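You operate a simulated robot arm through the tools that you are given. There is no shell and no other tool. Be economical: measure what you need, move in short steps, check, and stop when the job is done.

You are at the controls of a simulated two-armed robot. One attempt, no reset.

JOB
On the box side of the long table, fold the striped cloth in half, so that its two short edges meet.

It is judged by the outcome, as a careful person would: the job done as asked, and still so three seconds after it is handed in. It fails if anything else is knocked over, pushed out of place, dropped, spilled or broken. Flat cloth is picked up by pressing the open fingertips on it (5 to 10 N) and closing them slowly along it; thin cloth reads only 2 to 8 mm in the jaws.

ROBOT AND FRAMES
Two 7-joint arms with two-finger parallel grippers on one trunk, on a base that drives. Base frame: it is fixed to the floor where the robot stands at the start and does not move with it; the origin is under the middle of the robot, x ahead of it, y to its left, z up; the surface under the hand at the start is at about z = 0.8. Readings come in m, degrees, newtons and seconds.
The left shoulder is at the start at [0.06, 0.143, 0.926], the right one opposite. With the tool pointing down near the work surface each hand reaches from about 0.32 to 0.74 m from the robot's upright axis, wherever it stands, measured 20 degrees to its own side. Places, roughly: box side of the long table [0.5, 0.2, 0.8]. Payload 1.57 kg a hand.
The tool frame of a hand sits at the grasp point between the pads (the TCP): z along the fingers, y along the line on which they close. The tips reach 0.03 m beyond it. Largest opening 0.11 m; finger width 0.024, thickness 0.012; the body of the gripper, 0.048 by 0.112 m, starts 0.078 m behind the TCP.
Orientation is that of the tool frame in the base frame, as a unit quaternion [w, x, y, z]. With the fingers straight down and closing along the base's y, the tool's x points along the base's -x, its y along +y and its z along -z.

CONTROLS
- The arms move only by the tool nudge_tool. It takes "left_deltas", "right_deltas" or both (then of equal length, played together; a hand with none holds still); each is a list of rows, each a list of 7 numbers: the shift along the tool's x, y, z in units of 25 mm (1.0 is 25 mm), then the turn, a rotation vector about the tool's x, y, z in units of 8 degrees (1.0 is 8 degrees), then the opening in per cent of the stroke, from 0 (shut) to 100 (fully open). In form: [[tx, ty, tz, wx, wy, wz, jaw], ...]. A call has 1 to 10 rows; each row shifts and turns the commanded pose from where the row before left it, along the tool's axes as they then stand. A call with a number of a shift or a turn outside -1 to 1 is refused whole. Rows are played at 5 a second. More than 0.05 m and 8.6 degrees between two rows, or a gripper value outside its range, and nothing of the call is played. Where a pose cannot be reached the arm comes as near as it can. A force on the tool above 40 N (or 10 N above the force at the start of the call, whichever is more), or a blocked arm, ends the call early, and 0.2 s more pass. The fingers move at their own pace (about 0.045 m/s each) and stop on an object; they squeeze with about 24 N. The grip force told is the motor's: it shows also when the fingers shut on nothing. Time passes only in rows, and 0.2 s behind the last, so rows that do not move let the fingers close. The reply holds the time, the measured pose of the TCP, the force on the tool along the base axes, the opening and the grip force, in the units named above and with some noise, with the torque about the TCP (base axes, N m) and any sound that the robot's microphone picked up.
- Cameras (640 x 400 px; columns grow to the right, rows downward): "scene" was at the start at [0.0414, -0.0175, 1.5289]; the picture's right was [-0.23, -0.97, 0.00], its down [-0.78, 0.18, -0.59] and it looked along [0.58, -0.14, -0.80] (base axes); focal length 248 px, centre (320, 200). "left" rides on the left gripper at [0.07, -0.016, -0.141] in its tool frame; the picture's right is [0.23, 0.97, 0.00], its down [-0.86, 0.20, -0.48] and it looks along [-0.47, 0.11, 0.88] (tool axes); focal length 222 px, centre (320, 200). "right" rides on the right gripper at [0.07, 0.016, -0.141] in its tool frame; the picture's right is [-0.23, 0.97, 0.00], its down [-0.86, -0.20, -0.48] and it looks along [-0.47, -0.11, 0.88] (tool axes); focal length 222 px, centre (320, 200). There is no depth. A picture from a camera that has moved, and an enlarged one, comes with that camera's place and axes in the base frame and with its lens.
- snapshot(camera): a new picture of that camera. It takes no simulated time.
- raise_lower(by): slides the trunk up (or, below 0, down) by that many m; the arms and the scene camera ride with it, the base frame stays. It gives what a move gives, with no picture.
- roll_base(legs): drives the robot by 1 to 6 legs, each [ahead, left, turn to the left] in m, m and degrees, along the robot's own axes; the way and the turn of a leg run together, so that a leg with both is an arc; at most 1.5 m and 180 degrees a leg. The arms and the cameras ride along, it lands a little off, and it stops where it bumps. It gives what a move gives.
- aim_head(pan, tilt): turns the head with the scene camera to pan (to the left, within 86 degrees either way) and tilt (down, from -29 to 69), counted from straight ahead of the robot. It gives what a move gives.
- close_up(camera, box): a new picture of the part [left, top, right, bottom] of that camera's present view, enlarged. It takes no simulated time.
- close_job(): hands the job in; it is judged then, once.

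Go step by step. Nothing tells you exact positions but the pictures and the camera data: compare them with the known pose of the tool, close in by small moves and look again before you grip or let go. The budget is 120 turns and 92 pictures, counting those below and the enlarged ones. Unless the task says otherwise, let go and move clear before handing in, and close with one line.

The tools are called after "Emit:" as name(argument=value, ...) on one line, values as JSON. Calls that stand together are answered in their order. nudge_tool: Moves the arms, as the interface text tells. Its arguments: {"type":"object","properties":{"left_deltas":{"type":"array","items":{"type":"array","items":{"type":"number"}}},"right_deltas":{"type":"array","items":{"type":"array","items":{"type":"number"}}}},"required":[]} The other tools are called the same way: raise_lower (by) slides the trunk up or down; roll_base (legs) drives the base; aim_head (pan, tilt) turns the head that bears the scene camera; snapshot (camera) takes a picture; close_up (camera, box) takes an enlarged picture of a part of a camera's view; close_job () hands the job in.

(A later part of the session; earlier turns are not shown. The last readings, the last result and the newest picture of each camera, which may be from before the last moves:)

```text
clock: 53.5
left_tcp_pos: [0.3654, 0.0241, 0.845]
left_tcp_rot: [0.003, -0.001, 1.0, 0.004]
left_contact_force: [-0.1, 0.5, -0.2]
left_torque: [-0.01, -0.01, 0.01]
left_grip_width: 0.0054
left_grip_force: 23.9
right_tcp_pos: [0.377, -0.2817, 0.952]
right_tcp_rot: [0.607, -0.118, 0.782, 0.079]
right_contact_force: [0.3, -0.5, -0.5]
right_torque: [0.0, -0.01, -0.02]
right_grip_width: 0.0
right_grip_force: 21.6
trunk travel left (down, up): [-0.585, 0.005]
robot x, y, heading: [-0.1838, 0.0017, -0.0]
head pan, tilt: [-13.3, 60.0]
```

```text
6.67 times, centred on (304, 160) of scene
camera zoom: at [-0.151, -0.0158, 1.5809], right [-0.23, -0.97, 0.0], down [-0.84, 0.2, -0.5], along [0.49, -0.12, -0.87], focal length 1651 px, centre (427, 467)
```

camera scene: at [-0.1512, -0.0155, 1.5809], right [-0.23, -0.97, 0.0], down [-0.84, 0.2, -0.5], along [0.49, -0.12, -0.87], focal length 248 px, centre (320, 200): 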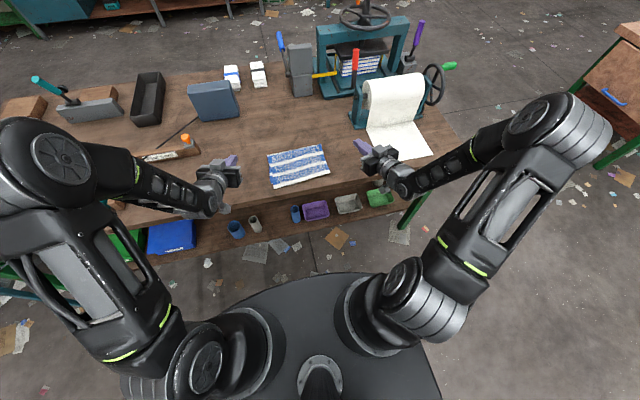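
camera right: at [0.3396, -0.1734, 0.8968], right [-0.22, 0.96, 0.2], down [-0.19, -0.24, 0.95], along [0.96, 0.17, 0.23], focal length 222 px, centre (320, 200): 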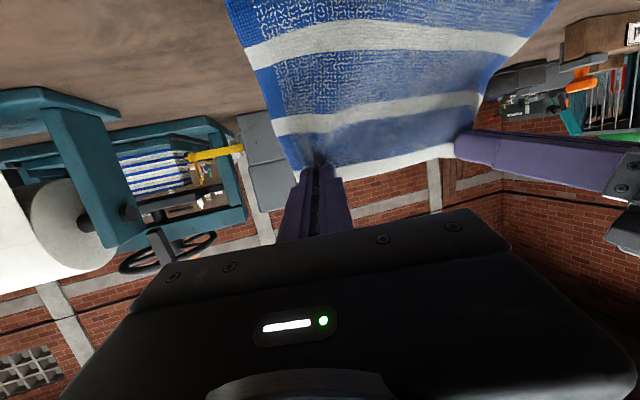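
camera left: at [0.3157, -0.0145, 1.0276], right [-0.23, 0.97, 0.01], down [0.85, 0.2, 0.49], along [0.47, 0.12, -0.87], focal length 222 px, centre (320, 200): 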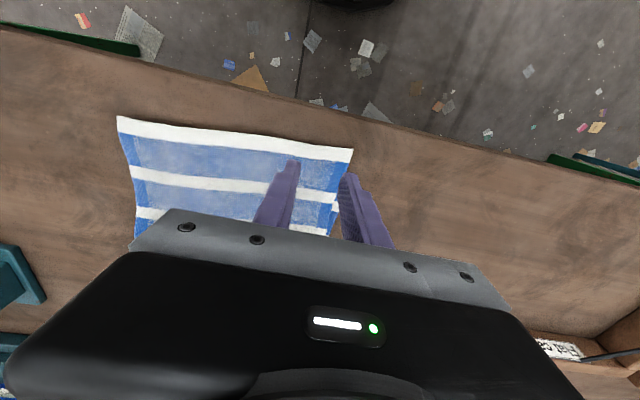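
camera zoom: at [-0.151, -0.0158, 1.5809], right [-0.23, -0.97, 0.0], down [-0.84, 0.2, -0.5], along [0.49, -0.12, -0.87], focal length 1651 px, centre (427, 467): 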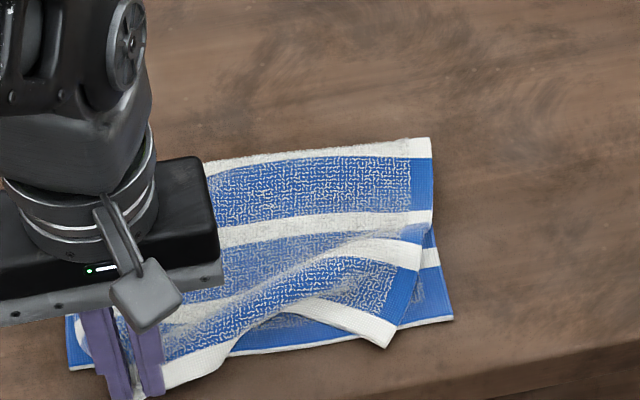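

One hand won't straighten this neatly, and the right corner can't be pinched apart from the lower layer. The reliable way is to unfold and redo the two-handed fold that worked. I lift the left corner, turn the right hand straight down and open it, then drive forward.

Emit:
nudge_tool(left_deltas=[[0, -0.1, -0.5, 0, 0, 0, 0], [-0.4, -0.05, -0.5, 0, 0, 0, 0], [-0.4, 0, -0.5, 0, 0, 0, 0], [-0.4, 0, -0.5, 0, 0, 0, 0], [-0.4, 0, -0.5, 0, 0, 0, 0], [-0.4, 0, -0.5, 0, 0, 0, 0], [-0.4, 0, -0.2, 0, 0, 0, 0], [-0.4, 0, 0, 0, 0, 0, 0], [-0.4, 0, 0, 0, 0, 0, 0], [-0.4, 0, 0, 0, 0, 0, 0]], right_deltas=[[0, 0, 0, 0, 0.94, 0, 0], [0, 0, 0, 0, 0.94, 0, 0], [0, 0, 0, 0, 0.94, 0, 0], [0, 0, 0, 0, 0.94, 0, 0], [0, 0, 0, 0, 0.94, 0, 10], [0, 0, 0, 0, 0.94, 0, 20], [0, 0, 0, 0, 0.94, 0, 30], [0, 0, 0, 0, 0.94, 0, 30], [0, 0, 0, 0, 0.94, 1, 30], [0, 0, 0, 0, 0.94, 0.9, 30]])

Emit:
snapshot(camera="scene")

```text
refused: row 9 steps farther than a row can; nothing moved
```

```text
31 pictures are left
camera scene: at [-0.151, -0.0158, 1.5809], right [-0.23, -0.97, 0.0], down [-0.84, 0.2, -0.5], along [0.49, -0.12, -0.87], focal length 248 px, centre (320, 200)
```

scene: 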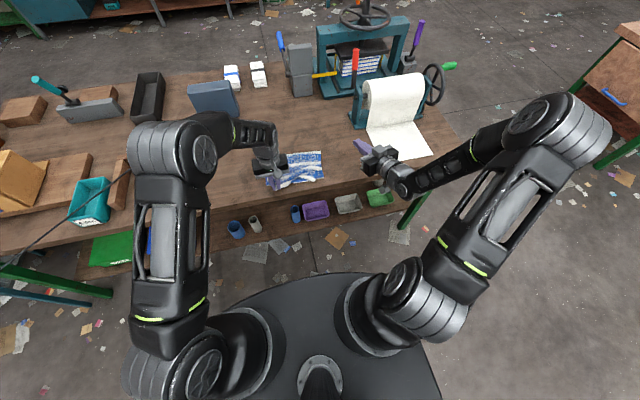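

The combined turn was too large, so nothing moved. I resend it with the yaw left out.

Emit:
nudge_tool(left_deltas=[[0, -0.1, -0.5, 0, 0, 0, 0], [-0.4, -0.05, -0.5, 0, 0, 0, 0], [-0.4, 0, -0.5, 0, 0, 0, 0], [-0.4, 0, -0.5, 0, 0, 0, 0], [-0.4, 0, -0.5, 0, 0, 0, 0], [-0.4, 0, -0.5, 0, 0, 0, 0], [-0.4, 0, -0.2, 0, 0, 0, 0], [-0.4, 0, 0, 0, 0, 0, 0], [-0.4, 0, 0, 0, 0, 0, 0], [-0.4, 0, 0, 0, 0, 0, 0]], right_deltas=[[0, 0, 0, 0, 0.94, 0, 0], [0, 0, 0, 0, 0.94, 0, 0], [0, 0, 0, 0, 0.94, 0, 0], [0, 0, 0, 0, 0.94, 0, 0], [0, 0, 0, 0, 0.94, 0, 10], [0, 0, 0, 0, 0.94, 0, 20], [0, 0, 0, 0, 0.94, 0, 30], [0, 0, 0, 0, 0.94, 0, 30], [0, 0, 0, 0, 0.94, 0, 30], [0, 0, 0, 0, 0.94, 0, 30]])

Emit:
close_up(camera="scene", box=[224, 100, 384, 200])

```text
clock: 55.7
left_tcp_pos: [0.4539, 0.0218, 0.9252]
left_tcp_rot: [0.003, 0.0, 1.0, 0.004]
left_contact_force: [0.0, -0.3, -1.2]
left_torque: [-0.05, 0.0, 0.01]
left_grip_width: 0.0053
left_grip_force: 24.4
right_tcp_pos: [0.3774, -0.2813, 0.952]
right_tcp_rot: [0.002, -0.139, 0.99, -0.01]
right_contact_force: [0.7, 0.3, -0.1]
right_torque: [-0.01, 0.03, 0.0]
right_grip_width: 0.0331
right_grip_force: 0.2
trunk travel left (down, up): [-0.585, 0.005]
robot x, y, heading: [-0.1883, 0.0005, -0.4]
head pan, tilt: [-13.3, 60.0]
```

```text
4.00 times, centred on (304, 150) of scene
camera zoom: at [-0.1503, -0.0156, 1.5808], right [-0.23, -0.97, 0.0], down [-0.84, 0.2, -0.5], along [0.49, -0.12, -0.87], focal length 991 px, centre (384, 400)
```

zoom: 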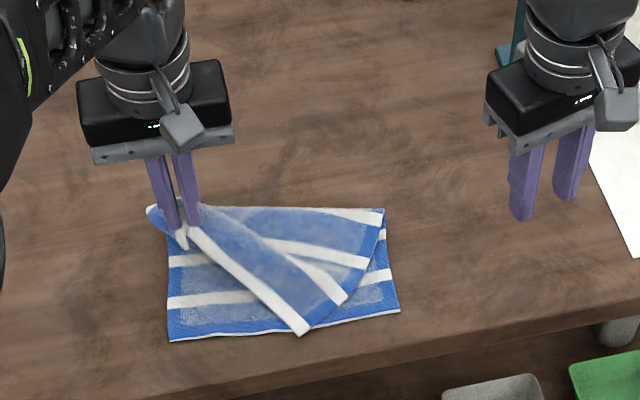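

The upper layer is draped and the right corner still lies down. I straighten and raise the right hand, then drive forward carrying the left corner out to unfold.

Emit:
nudge_tool(right_deltas=[[0, 0, -0.6, 0, 0, 1, 30], [0, 0, -0.6, 0, 0, 1, 30]])

Emit:
roll_base(legs=[[0.185, 0, 0]])

Emit:
snapshot(camera="scene")

Emit:
snapshot(camera="right")

```text
clock: 56.3
left_tcp_pos: [0.4532, 0.0211, 0.9267]
left_tcp_rot: [0.002, -0.001, 1.0, 0.004]
left_contact_force: [0.0, -0.2, -0.5]
left_torque: [-0.01, -0.04, -0.04]
left_grip_width: 0.0052
left_grip_force: 23.8
right_tcp_pos: [0.3775, -0.2811, 0.9848]
right_tcp_rot: [0.006, 0.0, 1.0, -0.008]
right_contact_force: [-0.3, 0.6, 0.4]
right_torque: [-0.03, -0.04, 0.03]
right_grip_width: 0.033
right_grip_force: 0.1
trunk travel left (down, up): [-0.585, 0.005]
robot x, y, heading: [-0.1862, -0.0019, -0.4]
head pan, tilt: [-13.3, 60.0]
```

```text
clock: 57.8
left_tcp_pos: [0.6372, 0.0219, 0.9241]
left_tcp_rot: [0.003, -0.001, 1.0, 0.004]
left_contact_force: [0.6, 0.4, -0.1]
left_torque: [-0.01, 0.02, -0.02]
left_grip_width: 0.0054
left_grip_force: 24.2
right_tcp_pos: [0.5633, -0.2811, 0.9832]
right_tcp_rot: [0.004, -0.001, 1.0, -0.008]
right_contact_force: [0.1, 0.5, 0.1]
right_torque: [-0.05, 0.01, 0.01]
right_grip_width: 0.0329
right_grip_force: 0.1
trunk travel left (down, up): [-0.585, 0.005]
robot x, y, heading: [0.0004, 0.0008, -0.4]
head pan, tilt: [-13.3, 60.0]
```

```text
29 pictures are left
camera scene: at [0.034, -0.0165, 1.5808], right [-0.23, -0.97, 0.0], down [-0.84, 0.2, -0.5], along [0.48, -0.12, -0.87], focal length 248 px, centre (320, 200)
```

scene: 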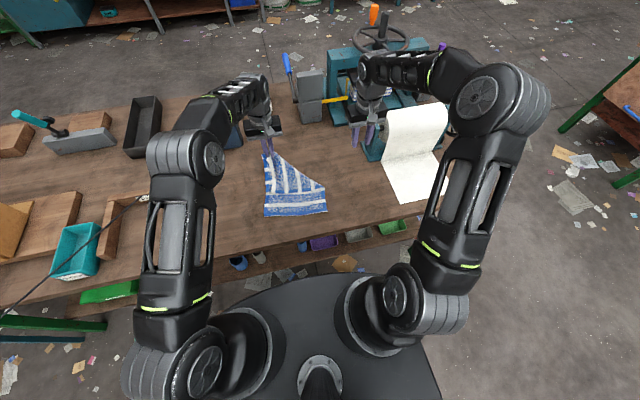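

```text
28 pictures are left
camera right: at [0.4919, -0.2632, 1.1218], right [0.23, 0.97, -0.02], down [0.85, -0.19, 0.49], along [0.47, -0.12, -0.87], focal length 222 px, centre (320, 200)
```

right: 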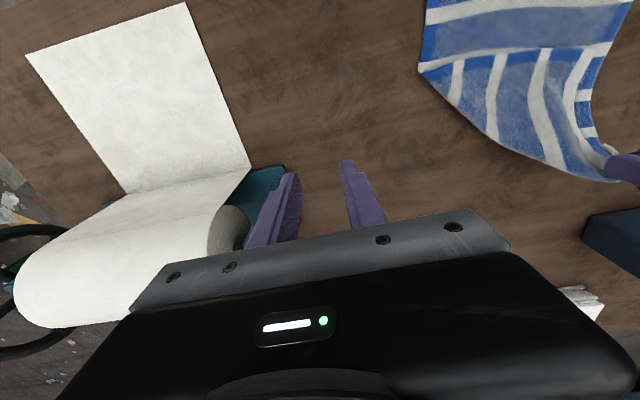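

The right corner stayed tucked, leaving a diagonal fold. I lift the left corner high so the short edge hangs free and the right hand can take its other corner in the air.

Emit:
nudge_tool(left_deltas=[[0.4, 0, -0.62, 0, 0, 0, 0], [0.4, 0, -0.62, 0, 0, 0, 0], [0.4, 0, -0.62, 0, 0, 0, 0], [0.4, 0, -0.62, 0, 0, 0, 0], [0.4, 0, -0.62, 0, 0, 0, 0], [0.4, 0, -0.62, 0, 0, 0, 0], [0.4, 0, -0.62, 0, 0, 0, 0], [0.4, 0, -0.62, 0, 0, 0, 0], [0.4, 0, -0.62, 0, 0, 0, 0], [0.4, 0, -0.62, 0, 0, 0, 0]])

Emit:
snapshot(camera="right")

Emit:
close_up(camera="scene", box=[200, 80, 440, 230])

```text
clock: 60.0
left_tcp_pos: [0.5356, 0.0213, 1.0802]
left_tcp_rot: [0.002, 0.0, 1.0, 0.005]
left_contact_force: [-0.4, -0.1, -1.1]
left_torque: [0.0, 0.02, -0.03]
left_grip_width: 0.0051
left_grip_force: 24.1
right_tcp_pos: [0.5604, -0.2823, 0.9831]
right_tcp_rot: [0.005, 0.0, 1.0, -0.009]
right_contact_force: [-0.6, -0.5, -1.0]
right_torque: [0.03, 0.01, 0.0]
right_grip_width: 0.033
right_grip_force: 0.0
trunk travel left (down, up): [-0.585, 0.005]
robot x, y, heading: [-0.0002, 0.0011, -0.3]
head pan, tilt: [-13.3, 60.0]
```

```text
27 pictures are left
camera right: at [0.4904, -0.2632, 1.1226], right [0.23, 0.97, -0.02], down [0.85, -0.19, 0.49], along [0.47, -0.12, -0.87], focal length 222 px, centre (320, 200)
```

right: 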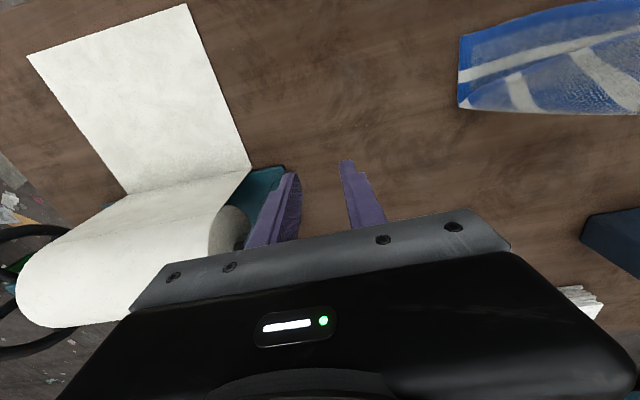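

```text
2.67 times, centred on (320, 155) of scene
camera zoom: at [0.0318, -0.0165, 1.5809], right [-0.23, -0.97, 0.0], down [-0.84, 0.2, -0.5], along [0.49, -0.12, -0.87], focal length 660 px, centre (320, 320)
```

zoom: 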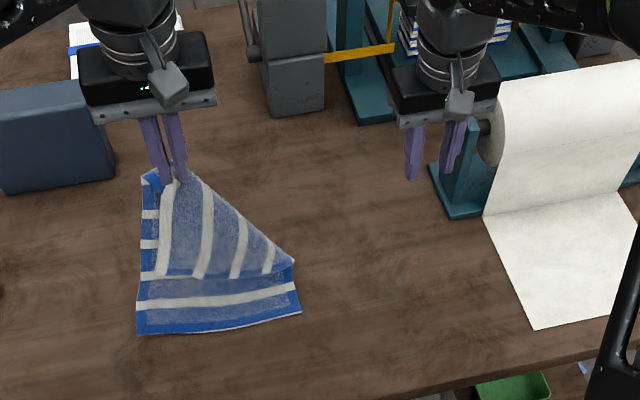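

The right corner hangs beneath the left hand, out of reach. There is a cleaner way: the near edge is a single free layer, so I can pick that up with both hands, let the cloth hang untangled, and lay it back down folded. First I lay the left corner down on the far side and release it.

Emit:
nudge_tool(left_deltas=[[-0.48, 0.115, 0.92, 0, 0, 0, 0], [-0.48, 0.115, 0.92, 0, 0, 0, 0], [-0.48, 0.115, 0.92, 0, 0, 0, 0], [-0.48, 0.115, 0.92, 0, 0, 0, 0], [-0.48, 0.115, 0.92, 0, 0, 0, 0], [-0.48, 0.115, 0.92, 0, 0, 0, 0], [-0.48, 0.115, 0.92, 0, 0, 0, 0], [-0.48, 0.115, 0.92, 0, 0, 0, 0], [-0.48, 0.115, 0.92, 0, 0, 0, 0], [-0.48, 0.115, 0.92, 0, 0, 0, 0]])

Emit:
nudge_tool(left_deltas=[[0, 0, 0.2, 0, 0, 0, 0], [0, 0, 0, 0, 0, 0, 15], [0, 0, 0, 0, 0, 0, 30], [0, 0, 0, 0, 0, 0, 30], [0, 0, -0.9, 0, 0, 0, 30], [0, 0, -0.9, 0, 0, 0, 30], [0.3, 0, -0.9, 0, 0, 0, 30]])

Emit:
snapshot(camera="left")

Emit:
close_up(camera="scene", box=[200, 80, 440, 230])

```text
clock: 62.2
left_tcp_pos: [0.6569, 0.0508, 0.8499]
left_tcp_rot: [0.004, -0.001, 1.0, 0.004]
left_contact_force: [0.5, 0.2, -0.3]
left_torque: [0.01, 0.02, -0.04]
left_grip_width: 0.0052
left_grip_force: 24.2
right_tcp_pos: [0.5614, -0.2822, 0.9838]
right_tcp_rot: [0.004, 0.0, 1.0, -0.009]
right_contact_force: [0.7, -0.2, 0.0]
right_torque: [-0.02, -0.01, -0.02]
right_grip_width: 0.0331
right_grip_force: 0.1
trunk travel left (down, up): [-0.585, 0.005]
robot x, y, heading: [-0.0028, -0.0006, -0.2]
head pan, tilt: [-13.3, 60.0]
```

```text
clock: 63.8
left_tcp_pos: [0.6468, 0.0502, 0.9112]
left_tcp_rot: [0.003, 0.0, 1.0, 0.004]
left_contact_force: [0.0, -0.1, -0.3]
left_torque: [0.03, 0.0, 0.01]
left_grip_width: 0.0329
left_grip_force: 0.0
right_tcp_pos: [0.5599, -0.2823, 0.9824]
right_tcp_rot: [0.006, -0.001, 1.0, -0.009]
right_contact_force: [-0.2, 0.1, 0.7]
right_torque: [-0.01, 0.0, -0.02]
right_grip_width: 0.033
right_grip_force: 0.1
trunk travel left (down, up): [-0.585, 0.005]
robot x, y, heading: [-0.0041, -0.0002, -0.2]
head pan, tilt: [-13.3, 60.0]
```

```text
25 pictures are left
camera left: at [0.576, 0.0314, 1.0528], right [-0.23, 0.97, 0.01], down [0.85, 0.2, 0.49], along [0.47, 0.12, -0.87], focal length 222 px, centre (320, 200)
```

left: 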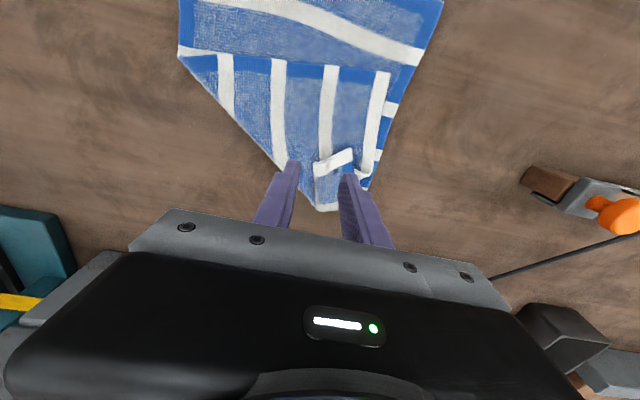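

```text
2.67 times, centred on (320, 155) of scene
camera zoom: at [0.0315, -0.0165, 1.5809], right [-0.23, -0.97, 0.0], down [-0.84, 0.2, -0.5], along [0.49, -0.12, -0.87], focal length 660 px, centre (320, 320)
```

zoom: 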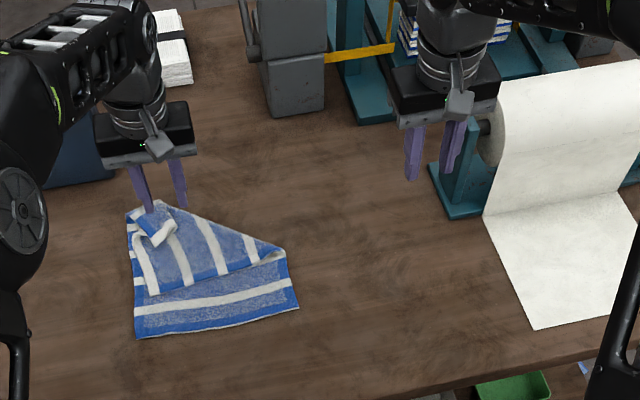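

The cloth is clear now: near edge at x≈0.499, corners at y≈0.121 and −0.099, single layer there. I bring both hands over these corners.

Emit:
nudge_tool(left_deltas=[[0.544, 0.156, 0.104, 0, 0, 0, 30], [0.544, 0.156, 0.104, 0, 0, 0, 30], [0.544, 0.156, 0.104, 0, 0, 0, 30], [0.544, 0.156, 0.104, 0, 0, 0, 30], [0.544, 0.156, 0.104, 0, 0, 0, 30], [0.544, 0.156, 0.104, 0, 0, 0, 30], [0.544, 0.156, 0.104, 0, 0, 0, 30], [0.544, 0.156, 0.104, 0, 0, 0, 30], [0.544, 0.156, 0.104, 0, 0, 0, 30], [0.544, 0.156, 0.104, 0, 0, 0, 30]], right_deltas=[[0.204, 0.86, 0.39, 0, 0, 0, 30], [0.204, 0.86, 0.39, 0, 0, 0, 30], [0.204, 0.86, 0.39, 0, 0, 0, 30], [0.204, 0.86, 0.39, 0, 0, 0, 30], [0.204, 0.86, 0.39, 0, 0, 0, 30], [0.204, 0.86, 0.39, 0, 0, 0, 30], [0.204, 0.86, 0.39, 0, 0, 0, 30], [0.204, 0.86, 0.39, 0, 0, 0, 30], [0.204, 0.86, 0.39, 0, 0, 0, 30], [0.204, 0.86, 0.39, 0, 0, 0, 30]])

Emit:
snapshot(camera="left")

Emit:
snapshot(camera="right")

```text
clock: 66.0
left_tcp_pos: [0.515, 0.0911, 0.8857]
left_tcp_rot: [0.003, -0.001, 1.0, 0.004]
left_contact_force: [0.1, -0.5, 0.1]
left_torque: [0.01, 0.0, -0.01]
left_grip_width: 0.0331
left_grip_force: 0.0
right_tcp_pos: [0.5102, -0.0681, 0.8788]
right_tcp_rot: [0.003, 0.0, 1.0, -0.009]
right_contact_force: [-0.1, 0.6, 0.9]
right_torque: [0.02, 0.02, 0.01]
right_grip_width: 0.0331
right_grip_force: 0.1
trunk travel left (down, up): [-0.585, 0.005]
robot x, y, heading: [-0.0052, 0.0016, -0.4]
head pan, tilt: [-13.3, 60.0]
```

```text
23 pictures are left
camera left: at [0.4444, 0.072, 1.0272], right [-0.23, 0.97, 0.01], down [0.85, 0.2, 0.49], along [0.47, 0.12, -0.87], focal length 222 px, centre (320, 200)
```

left: 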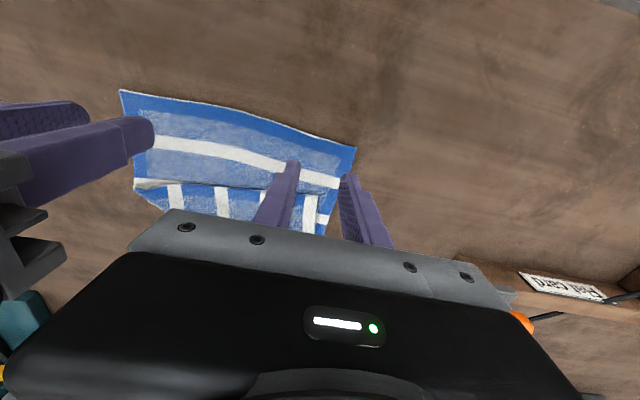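

```text
22 pictures are left
camera right: at [0.4395, -0.0502, 1.0195], right [0.23, 0.97, -0.02], down [0.85, -0.19, 0.49], along [0.47, -0.12, -0.87], focal length 222 px, centre (320, 200)
```

right: 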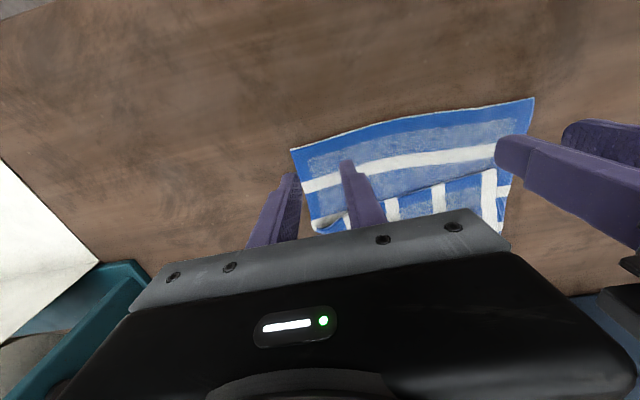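

Both hands sit over the near corners to within a few millimetres. I trim and descend to just above contact.

Emit:
nudge_tool(left_deltas=[[0.2, 0, 0.6, 0, 0, 0, 30], [0, 0, 0.6, 0, 0, 0, 30], [0, 0, 0.6, 0, 0, 0, 30], [0, 0, 0.16, 0, 0, 0, 30], [0, 0, 0, 0, 0, 0, 30], [0, 0, 0, 0, 0, 0, 30]], right_deltas=[[0.12, 0.15, 0.5, 0, 0, 0, 30], [0, 0, 0.5, 0, 0, 0, 30], [0, 0, 0.5, 0, 0, 0, 30], [0, 0, 0.18, 0, 0, 0, 30], [0, 0, 0, 0, 0, 0, 30], [0, 0, 0, 0, 0, 0, 30]])

```text
clock: 67.4
left_tcp_pos: [0.5094, 0.0891, 0.8368]
left_tcp_rot: [0.002, -0.001, 1.0, 0.004]
left_contact_force: [0.4, -0.4, 0.1]
left_torque: [-0.02, -0.02, 0.0]
left_grip_width: 0.0329
left_grip_force: 0.1
right_tcp_pos: [0.5091, -0.0665, 0.839]
right_tcp_rot: [0.005, 0.0, 1.0, -0.009]
right_contact_force: [-0.5, -0.1, 1.1]
right_torque: [0.01, 0.0, 0.0]
right_grip_width: 0.0329
right_grip_force: 0.1
trunk travel left (down, up): [-0.585, 0.005]
robot x, y, heading: [0.002, 0.0035, -0.3]
head pan, tilt: [-13.3, 60.0]
```

Emit:
nudge_tool(left_deltas=[[0, 0, 0.08, 0, 0, 0, 30], [0, 0, 0.08, 0, 0, 0, 30], [0, 0, 0, 0, 0, 0, 30], [0, 0, 0, 0, 0, 0, 30]], right_deltas=[[0, 0, 0.1, 0, 0, 0, 30], [0, 0, 0.1, 0, 0, 0, 30], [0, 0, 0, 0, 0, 0, 30], [0, 0, 0, 0, 0, 0, 30]])

```text
clock: 68.4
left_tcp_pos: [0.5088, 0.0895, 0.8347]
left_tcp_rot: [0.003, -0.001, 1.0, 0.005]
left_contact_force: [1.6, -0.2, 3.4]
left_torque: [-0.01, -0.01, 0.01]
left_grip_width: 0.0331
left_grip_force: 0.0
right_tcp_pos: [0.5087, -0.067, 0.8334]
right_tcp_rot: [0.006, 0.0, 1.0, -0.009]
right_contact_force: [0.0, -1.5, 8.8]
right_torque: [0.1, -0.06, -0.01]
right_grip_width: 0.0325
right_grip_force: 0.0
trunk travel left (down, up): [-0.585, 0.005]
robot x, y, heading: [-0.0013, 0.0, -0.3]
head pan, tilt: [-13.3, 60.0]
```

Right presses at 9 N and left at 3 N. I add a little on the left and close both slowly.

Emit:
nudge_tool(left_deltas=[[0, 0, 0.05, 0, 0, 0, 27], [0, 0, 0, 0, 0, 0, 24], [0, 0, 0, 0, 0, 0, 21], [0, 0, 0, 0, 0, 0, 18], [0, 0, 0, 0, 0, 0, 15], [0, 0, 0, 0, 0, 0, 12], [0, 0, 0, 0, 0, 0, 9], [0, 0, 0, 0, 0, 0, 6], [0, 0, 0, 0, 0, 0, 3], [0, 0, 0, 0, 0, 0, 0]], right_deltas=[[0, 0, 0, 0, 0, 0, 27], [0, 0, 0, 0, 0, 0, 24], [0, 0, 0, 0, 0, 0, 21], [0, 0, 0, 0, 0, 0, 18], [0, 0, 0, 0, 0, 0, 15], [0, 0, 0, 0, 0, 0, 12], [0, 0, 0, 0, 0, 0, 9], [0, 0, 0, 0, 0, 0, 6], [0, 0, 0, 0, 0, 0, 3], [0, 0, 0, 0, 0, 0, 0]])

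Emit:
snapshot(camera="left")

```text
clock: 70.6
left_tcp_pos: [0.51, 0.0873, 0.8343]
left_tcp_rot: [0.004, 0.0, 1.0, 0.003]
left_contact_force: [0.5, -18.1, 7.4]
left_torque: [-0.56, 0.01, 0.07]
left_grip_width: 0.0045
left_grip_force: 23.9
right_tcp_pos: [0.5075, -0.0637, 0.8336]
right_tcp_rot: [0.006, -0.002, 1.0, -0.007]
right_contact_force: [-1.2, 18.6, 6.4]
right_torque: [0.57, -0.02, -0.02]
right_grip_width: 0.0043
right_grip_force: 23.4
trunk travel left (down, up): [-0.585, 0.005]
robot x, y, heading: [-0.0014, -0.0012, -0.4]
head pan, tilt: [-13.3, 60.0]
```

```text
21 pictures are left
camera left: at [0.438, 0.0697, 0.9745], right [-0.23, 0.97, 0.0], down [0.85, 0.2, 0.49], along [0.47, 0.11, -0.87], focal length 222 px, centre (320, 200)
```

left: 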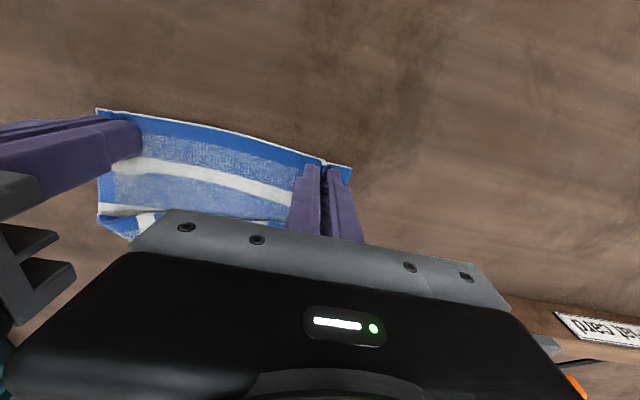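

Both near corners are held in single layers (about 4.4 mm). I lift them high with the tension relaxed so the whole cloth hangs down and untangles.

Emit:
nudge_tool(left_deltas=[[0, -0.1, -0.8, 0, 0, 0, 0], [0, -0.12, -0.98, 0, 0, 0, 0], [0.1, -0.2, -0.98, 0, 0, 0, 0], [0.2, -0.2, -0.98, 0, 0, 0, 0], [0.25, -0.2, -0.98, 0, 0, 0, 0], [0.25, -0.2, -0.98, 0, 0, 0, 0], [0.25, -0.2, -0.98, 0, 0, 0, 0], [0.25, -0.2, -0.98, 0, 0, 0, 0], [0.25, -0.2, -0.98, 0, 0, 0, 0], [0.25, -0.2, -0.98, 0, 0, 0, 0]], right_deltas=[[0, 0.1, -0.8, 0, 0, 0, 0], [0, 0.12, -0.98, 0, 0, 0, 0], [0.1, -0.2, -0.98, 0, 0, 0, 0], [0.2, -0.2, -0.98, 0, 0, 0, 0], [0.25, -0.2, -0.98, 0, 0, 0, 0], [0.25, -0.2, -0.98, 0, 0, 0, 0], [0.25, -0.2, -0.98, 0, 0, 0, 0], [0.25, -0.2, -0.98, 0, 0, 0, 0], [0.25, -0.2, -0.98, 0, 0, 0, 0], [0.25, -0.2, -0.98, 0, 0, 0, 0]])

Emit:
snapshot(camera="scene")

Emit:
snapshot(camera="left")

```text
clock: 72.8
left_tcp_pos: [0.4634, 0.0403, 1.0731]
left_tcp_rot: [0.004, 0.0, 1.0, 0.005]
left_contact_force: [0.0, -0.5, -0.6]
left_torque: [0.05, 0.01, 0.02]
left_grip_width: 0.0038
left_grip_force: 23.8
right_tcp_pos: [0.4585, -0.0977, 1.0751]
right_tcp_rot: [0.005, -0.001, 1.0, -0.008]
right_contact_force: [0.1, 0.4, 0.0]
right_torque: [0.0, -0.04, 0.01]
right_grip_width: 0.0037
right_grip_force: 23.8
trunk travel left (down, up): [-0.585, 0.005]
robot x, y, heading: [-0.0032, 0.0004, 0.2]
head pan, tilt: [-13.3, 60.0]
```

```text
20 pictures are left
camera scene: at [0.0313, -0.0169, 1.5808], right [-0.23, -0.97, 0.0], down [-0.84, 0.2, -0.5], along [0.49, -0.12, -0.87], focal length 248 px, centre (320, 200)
```

scene: 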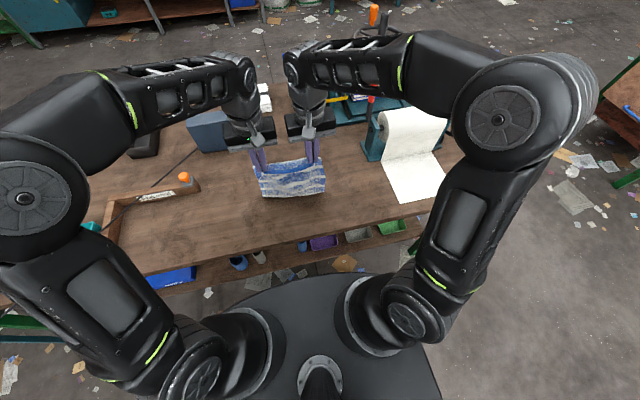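

```text
19 pictures are left
camera left: at [0.392, 0.0218, 1.2147], right [-0.23, 0.97, 0.01], down [0.85, 0.2, 0.49], along [0.47, 0.12, -0.87], focal length 222 px, centre (320, 200)
```

left: 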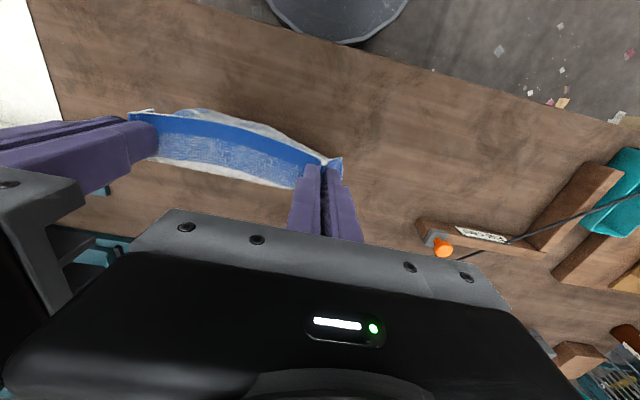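

The cloth hangs from its near edge. I raise it clear of the table and bring it over x≈0.41, then check that it hangs straight.

Emit:
nudge_tool(left_deltas=[[0.3, 0, -0.8, 0, 0, 0, 0], [0.6, 0, -0.8, 0, 0, 0, 0], [0.6, 0, -0.7, 0, 0, 0, 0], [0.6, 0, 0, 0, 0, 0, 0], [0, 0, 0, 0, 0, 0, 0], [0, 0, 0, 0, 0, 0, 0]], right_deltas=[[0.3, 0, -0.8, 0, 0, 0, 0], [0.6, 0, -0.8, 0, 0, 0, 0], [0.6, 0, -0.7, 0, 0, 0, 0], [0.5, 0, 0, 0, 0, 0, 0], [0, 0, 0, 0, 0, 0, 0], [0, 0, 0, 0, 0, 0, 0]])

Emit:
close_up(camera="scene", box=[220, 120, 380, 220])

```text
clock: 74.2
left_tcp_pos: [0.4073, 0.0422, 1.1309]
left_tcp_rot: [0.003, 0.0, 1.0, 0.005]
left_contact_force: [-0.7, -0.4, 0.9]
left_torque: [0.03, 0.02, 0.0]
left_grip_width: 0.0039
left_grip_force: 24.2
right_tcp_pos: [0.4118, -0.0954, 1.1306]
right_tcp_rot: [0.005, 0.0, 1.0, -0.008]
right_contact_force: [0.1, 0.7, -0.4]
right_torque: [-0.03, -0.03, 0.04]
right_grip_width: 0.0039
right_grip_force: 24.4
trunk travel left (down, up): [-0.585, 0.005]
robot x, y, heading: [-0.0015, 0.0029, 0.0]
head pan, tilt: [-13.3, 60.0]
```

```text
4.00 times, centred on (300, 170) of scene
camera zoom: at [0.032, -0.0164, 1.5809], right [-0.23, -0.97, 0.0], down [-0.84, 0.2, -0.5], along [0.49, -0.12, -0.87], focal length 991 px, centre (400, 320)
```

zoom: 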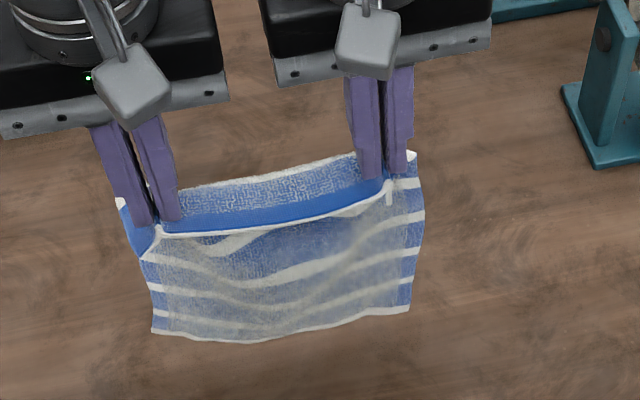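

It hangs straight and untangled, with the far short edge at the bottom. I lower it while moving forward so the bottom edge stays near and the lower half lies down away from me.

Emit:
nudge_tool(left_deltas=[[0, 0, 0.8, 0, 0, 0, 0], [-0.4, 0, 0.9, 0, 0, 0, 0], [-0.7, 0, 0.9, 0, 0, 0, 0], [-0.85, 0, 0.9, 0, 0, 0, 0], [-0.85, 0, 0.9, 0, 0, 0, 0], [-0.85, 0, 0.9, 0, 0, 0, 0]], right_deltas=[[0, 0, 0.8, 0, 0, 0, 0], [-0.4, 0, 0.9, 0, 0, 0, 0], [-0.7, 0, 0.9, 0, 0, 0, 0], [-0.85, 0, 0.9, 0, 0, 0, 0], [-0.85, 0, 0.9, 0, 0, 0, 0], [-0.85, 0, 0.9, 0, 0, 0, 0]])

Emit:
close_up(camera="scene", box=[220, 100, 380, 200])

```text
clock: 75.6
left_tcp_pos: [0.5013, 0.0427, 0.9948]
left_tcp_rot: [0.003, -0.001, 1.0, 0.004]
left_contact_force: [0.5, 0.0, -0.3]
left_torque: [-0.03, 0.0, -0.03]
left_grip_width: 0.0038
left_grip_force: 23.7
right_tcp_pos: [0.505, -0.0983, 0.9975]
right_tcp_rot: [0.003, -0.001, 1.0, -0.009]
right_contact_force: [0.2, 0.1, -0.1]
right_torque: [0.01, 0.04, -0.06]
right_grip_width: 0.0041
right_grip_force: 23.8
trunk travel left (down, up): [-0.585, 0.005]
robot x, y, heading: [0.0002, 0.0038, 0.0]
head pan, tilt: [-13.3, 60.0]
```

```text
4.00 times, centred on (300, 150) of scene
camera zoom: at [0.034, -0.0165, 1.5808], right [-0.23, -0.97, 0.0], down [-0.84, 0.2, -0.5], along [0.48, -0.12, -0.87], focal length 991 px, centre (400, 400)
```

zoom: 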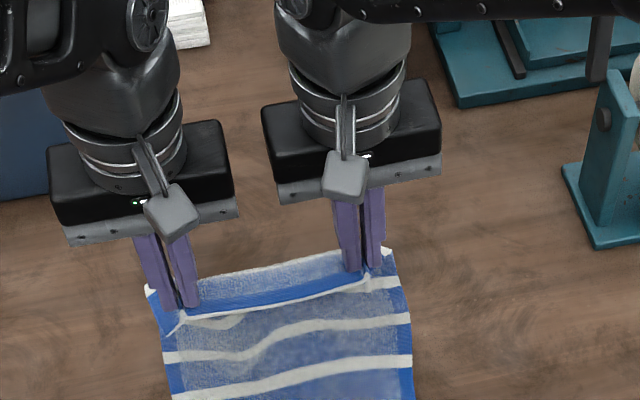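

Emit:
close_up(camera="scene", box=[230, 160, 374, 250])

```text
4.44 times, centred on (302, 205) of scene
camera zoom: at [0.034, -0.0165, 1.5808], right [-0.23, -0.97, 0.0], down [-0.84, 0.2, -0.5], along [0.48, -0.12, -0.87], focal length 1101 px, centre (400, 178)
```

zoom: 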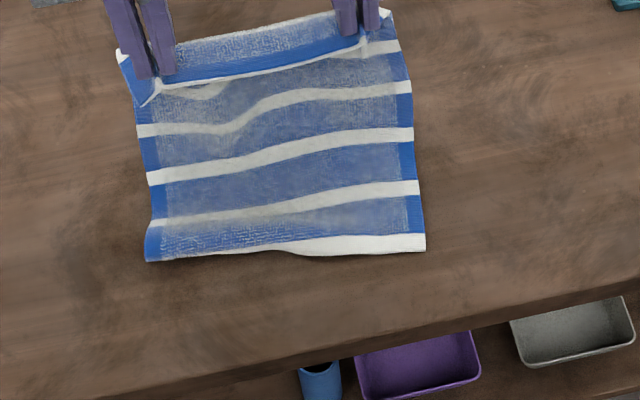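

The left part of the bottom strip curled under. I lift the cloth clear again and lower it with a steady forward motion so the bottom edge trails properly.

Emit:
nudge_tool(left_deltas=[[0.75, 0, -0.95, 0, 0, 0, 0], [0.75, 0, -0.95, 0, 0, 0, 0], [0.75, 0, -0.95, 0, 0, 0, 0], [0.75, 0, -0.95, 0, 0, 0, 0], [0.75, 0, -0.95, 0, 0, 0, 0], [0.75, 0, -0.95, 0, 0, 0, 0], [0, 0, 0, 0, 0, 0, 0], [-0.8, 0, 0.5, 0, 0, 0, 0], [-0.8, 0, 0.5, 0, 0, 0, 0], [-0.8, 0, 0.5, 0, 0, 0, 0]], right_deltas=[[0.75, 0, -0.95, 0, 0, 0, 0], [0.75, 0, -0.95, 0, 0, 0, 0], [0.75, 0, -0.95, 0, 0, 0, 0], [0.75, 0, -0.95, 0, 0, 0, 0], [0.75, 0, -0.95, 0, 0, 0, 0], [0.75, 0, -0.95, 0, 0, 0, 0], [0, 0, 0, 0, 0, 0, 0], [-0.8, 0, 0.5, 0, 0, 0, 0], [-0.8, 0, 0.5, 0, 0, 0, 0], [-0.8, 0, 0.5, 0, 0, 0, 0]])

Emit:
nudge_tool(left_deltas=[[-0.7, 0, 0.8, 0, 0, 0, 0], [-0.7, 0, 0.8, 0, 0, 0, 0], [-0.7, 0, 0.8, 0, 0, 0, 0], [-0.7, 0, 0.8, 0, 0, 0, 0], [-0.7, 0, 0.8, 0, 0, 0, 0]], right_deltas=[[-0.7, 0, 0.8, 0, 0, 0, 0], [-0.7, 0, 0.8, 0, 0, 0, 0], [-0.7, 0, 0.8, 0, 0, 0, 0], [-0.7, 0, 0.8, 0, 0, 0, 0], [-0.7, 0, 0.8, 0, 0, 0, 0]])

Emit:
close_up(camera="scene", box=[230, 140, 374, 230])

```text
clock: 77.8
left_tcp_pos: [0.4507, 0.0431, 1.1014]
left_tcp_rot: [0.002, -0.001, 1.0, 0.005]
left_contact_force: [0.3, 0.1, 0.1]
left_torque: [0.01, 0.06, -0.01]
left_grip_width: 0.0039
left_grip_force: 24.1
right_tcp_pos: [0.4502, -0.0951, 1.1067]
right_tcp_rot: [0.004, -0.001, 1.0, -0.009]
right_contact_force: [0.4, -0.9, -0.6]
right_torque: [-0.01, 0.02, -0.01]
right_grip_width: 0.0041
right_grip_force: 24.5
trunk travel left (down, up): [-0.585, 0.005]
robot x, y, heading: [-0.0039, 0.0005, 0.1]
head pan, tilt: [-13.3, 60.0]
```

```text
clock: 79.0
left_tcp_pos: [0.5344, 0.0422, 1.0014]
left_tcp_rot: [0.002, -0.001, 1.0, 0.004]
left_contact_force: [0.0, -0.8, 0.1]
left_torque: [0.0, 0.04, 0.01]
left_grip_width: 0.0039
left_grip_force: 23.2
right_tcp_pos: [0.5396, -0.0974, 1.0083]
right_tcp_rot: [0.006, -0.001, 1.0, -0.009]
right_contact_force: [-0.2, 0.2, -0.3]
right_torque: [0.0, 0.05, 0.0]
right_grip_width: 0.0039
right_grip_force: 24.3
trunk travel left (down, up): [-0.585, 0.005]
robot x, y, heading: [-0.0036, -0.0018, -0.3]
head pan, tilt: [-13.3, 60.0]
```

```text
4.44 times, centred on (302, 185) of scene
camera zoom: at [0.0343, -0.0163, 1.5808], right [-0.23, -0.97, 0.0], down [-0.84, 0.2, -0.5], along [0.48, -0.12, -0.87], focal length 1101 px, centre (400, 267)
```

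zoom: 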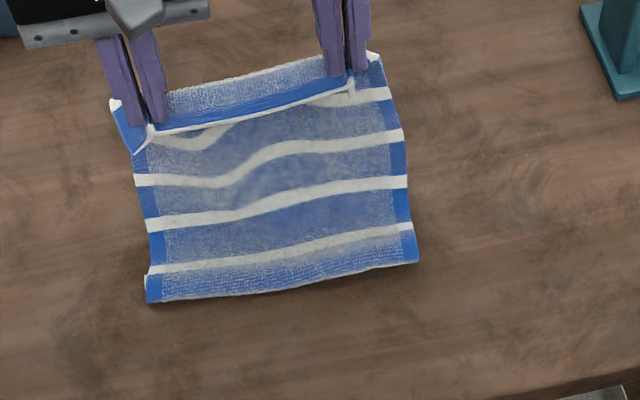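

The bottom strip tucks under whenever the cloth comes down steeply. I go back up over x≈0.385 and lower it on a taut forward arc, so the bottom edge drags behind and lies outward.

Emit:
nudge_tool(left_deltas=[[1, 0, -0.84, 0, 0, 0, 0], [1, 0, -0.84, 0, 0, 0, 0], [1, 0, -0.84, 0, 0, 0, 0], [1, 0, -0.84, 0, 0, 0, 0], [1, 0, -0.84, 0, 0, 0, 0], [1, 0, -0.84, 0, 0, 0, 0], [0, 0, 0, 0, 0, 0, 0], [0, 0, 0, 0, 0, 0, 0], [0, 0, 0, 0, 0, 0, 0]], right_deltas=[[1, 0, -0.84, 0, 0, 0, 0], [1, 0, -0.84, 0, 0, 0, 0], [1, 0, -0.84, 0, 0, 0, 0], [1, 0, -0.84, 0, 0, 0, 0], [1, 0, -0.84, 0, 0, 0, 0], [1, 0, -0.8, 0, 0, 0, 0], [0.2, 0, 0.2, 0, 0, 0, 0], [0, 0, 0, 0, 0, 0, 0], [0, 0, 0, 0, 0, 0, 0]])

Emit:
nudge_tool(left_deltas=[[-0.7, 0, 0.76, 0, 0, 0, 0], [-0.7, 0, 0.76, 0, 0, 0, 0], [-1, 0, 0.12, 0, 0, 0, 0], [-1, 0, 0.12, 0, 0, 0, 0], [-0.96, 0, 0.3, 0, 0, 0, 0], [-0.96, 0, 0.3, 0, 0, 0, 0], [-0.88, 0, 0.48, 0, 0, 0, 0], [-0.88, 0, 0.48, 0, 0, 0, 0], [-0.7, 0, 0.58, 0, 0, 0, 0], [-0.7, 0, 0.58, 0, 0, 0, 0]], right_deltas=[[-0.7, 0, 0.76, 0, 0, 0, 0], [-0.7, 0, 0.76, 0, 0, 0, 0], [-1, 0, 0.12, 0, 0, 0, 0], [-1, 0, 0.12, 0, 0, 0, 0], [-0.96, 0, 0.3, 0, 0, 0, 0], [-0.96, 0, 0.3, 0, 0, 0, 0], [-0.88, 0, 0.48, 0, 0, 0, 0], [-0.88, 0, 0.48, 0, 0, 0, 0], [-0.7, 0, 0.58, 0, 0, 0, 0], [-0.7, 0, 0.58, 0, 0, 0, 0]])

Emit:
close_up(camera="scene", box=[230, 130, 374, 220])

```text
clock: 81.0
left_tcp_pos: [0.3847, 0.0425, 1.1276]
left_tcp_rot: [0.003, -0.001, 1.0, 0.005]
left_contact_force: [0.1, 0.8, -0.6]
left_torque: [0.03, -0.02, 0.0]
left_grip_width: 0.0039
left_grip_force: 24.0
right_tcp_pos: [0.3847, -0.0968, 1.1253]
right_tcp_rot: [0.006, -0.001, 1.0, -0.009]
right_contact_force: [-0.7, 0.8, -0.2]
right_torque: [0.01, 0.03, -0.01]
right_grip_width: 0.0038
right_grip_force: 23.9
trunk travel left (down, up): [-0.585, 0.005]
robot x, y, heading: [-0.0027, 0.0012, -0.3]
head pan, tilt: [-13.3, 60.0]
```

```text
clock: 83.2
left_tcp_pos: [0.6001, 0.042, 1.0178]
left_tcp_rot: [0.002, -0.002, 1.0, 0.004]
left_contact_force: [0.3, -0.2, -0.5]
left_torque: [-0.03, 0.04, -0.02]
left_grip_width: 0.0037
left_grip_force: 23.4
right_tcp_pos: [0.5979, -0.0981, 1.016]
right_tcp_rot: [0.004, -0.001, 1.0, -0.01]
right_contact_force: [0.2, 0.4, 0.3]
right_torque: [0.01, 0.02, -0.05]
right_grip_width: 0.0038
right_grip_force: 23.8
trunk travel left (down, up): [-0.585, 0.005]
robot x, y, heading: [-0.0005, 0.0021, -0.1]
head pan, tilt: [-13.3, 60.0]
```

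```text
4.44 times, centred on (302, 175) of scene
camera zoom: at [0.034, -0.0164, 1.5808], right [-0.23, -0.97, 0.0], down [-0.84, 0.2, -0.5], along [0.49, -0.12, -0.87], focal length 1101 px, centre (400, 311)
```

zoom: 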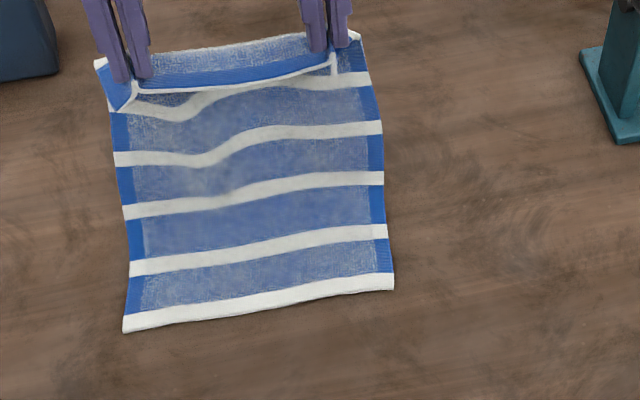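

The whole cloth lies straight now, with the bottom short edge at x≈0.50 (corners (0.506, 0.097) and (0.497, −0.124)). I lower for slack, then carry the held edge back over along an arc around x≈0.65.

Emit:
nudge_tool(left_deltas=[[-0.29, 0.16, 0.73, 0, 0, 0, 0], [-0.29, 0.16, 0.73, 0, 0, 0, 0], [-0.29, 0.16, 0.73, 0, 0, 0, 0], [0.57, 0, 0.19, 0, 0, 0, 0], [0.57, 0, 0.19, 0, 0, 0, 0], [0.51, 0, 0.31, 0, 0, 0, 0], [0.51, 0, 0.31, 0, 0, 0, 0], [0.86, 0, 0.84, 0, 0, 0, 0], [0.64, 0, 1, 0, 0, 0, 0]], right_deltas=[[-0.29, 0.16, 0.73, 0, 0, 0, 0], [-0.29, 0.16, 0.73, 0, 0, 0, 0], [-0.29, 0.16, 0.73, 0, 0, 0, 0], [0.57, 0, 0.19, 0, 0, 0, 0], [0.57, 0, 0.19, 0, 0, 0, 0], [0.51, 0, 0.31, 0, 0, 0, 0], [0.51, 0, 0.31, 0, 0, 0, 0], [0.86, 0, 0.84, 0, 0, 0, 0], [0.64, 0, 1, 0, 0, 0, 0]])

Emit:
close_up(camera="scene", box=[214, 110, 374, 210])

Emit:
snapshot(camera="left")

```text
clock: 85.2
left_tcp_pos: [0.5297, 0.0557, 0.8911]
left_tcp_rot: [0.003, -0.001, 1.0, 0.004]
left_contact_force: [-0.6, -2.8, -0.4]
left_torque: [-0.08, 0.01, -0.02]
left_grip_width: 0.004
left_grip_force: 23.8
right_tcp_pos: [0.5282, -0.0856, 0.8878]
right_tcp_rot: [0.005, 0.0, 1.0, -0.009]
right_contact_force: [0.7, 2.5, -0.6]
right_torque: [0.04, 0.07, -0.05]
right_grip_width: 0.004
right_grip_force: 24.3
trunk travel left (down, up): [-0.585, 0.005]
robot x, y, heading: [-0.0035, -0.0005, -0.2]
head pan, tilt: [-13.3, 60.0]
```

```text
4.00 times, centred on (294, 160) of scene
camera zoom: at [0.0328, -0.0164, 1.5809], right [-0.23, -0.97, 0.0], down [-0.84, 0.2, -0.5], along [0.49, -0.12, -0.87], focal length 991 px, centre (424, 360)
```

zoom: 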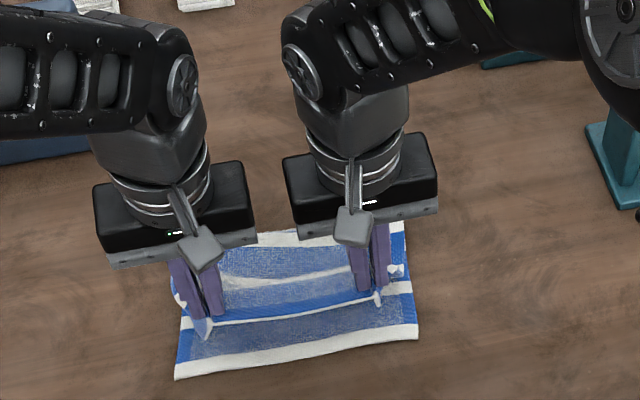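

```text
12 pictures are left
camera left: at [0.4589, 0.038, 1.0324], right [-0.23, 0.97, 0.01], down [0.85, 0.2, 0.49], along [0.47, 0.12, -0.87], focal length 222 px, centre (320, 200)
```

left: 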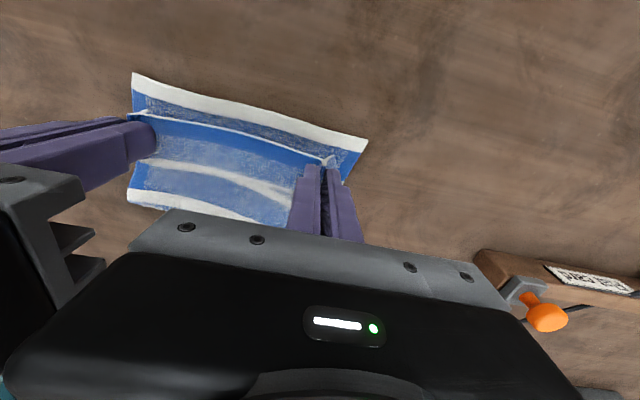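

The held edge hovers square over the bottom edge. I bring it down so the corners match at (0.5055, 0.100) and (0.4955, −0.1245).

Emit:
nudge_tool(left_deltas=[[0.176, 0, 0.68, 0, 0, 0, 0], [0.176, 0, 0.68, 0, 0, 0, 0], [0.176, 0, 0.68, 0, 0, 0, 0], [0, 0, 0.04, 0, 0, 0, 0]], right_deltas=[[0.263, 0, 0.64, 0, 0, 0, 0], [0.263, 0, 0.64, 0, 0, 0, 0], [0.263, 0, 0.64, 0, 0, 0, 0], [0, 0, 0.04, 0, 0, 0, 0]])

Emit:
snapshot(camera="left")

```text
clock: 86.2
left_tcp_pos: [0.5159, 0.0552, 0.8406]
left_tcp_rot: [0.004, -0.001, 1.0, 0.005]
left_contact_force: [1.0, -4.0, 0.0]
left_torque: [-0.08, -0.01, 0.02]
left_grip_width: 0.0039
left_grip_force: 23.3
right_tcp_pos: [0.508, -0.088, 0.8364]
right_tcp_rot: [0.006, -0.001, 1.0, -0.009]
right_contact_force: [1.6, 2.7, 7.5]
right_torque: [0.09, -0.03, 0.01]
right_grip_width: 0.0037
right_grip_force: 24.1
trunk travel left (down, up): [-0.585, 0.005]
robot x, y, heading: [0.0003, -0.0016, -0.1]
head pan, tilt: [-13.3, 60.0]
```

```text
11 pictures are left
camera left: at [0.4448, 0.0375, 0.9821], right [-0.23, 0.97, 0.01], down [0.85, 0.2, 0.49], along [0.47, 0.12, -0.87], focal length 222 px, centre (320, 200)
```

left: 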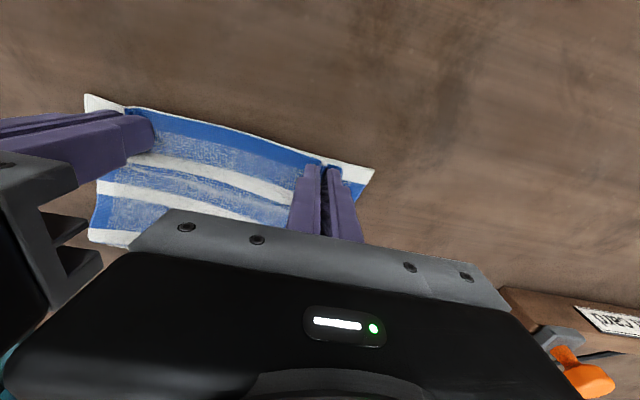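

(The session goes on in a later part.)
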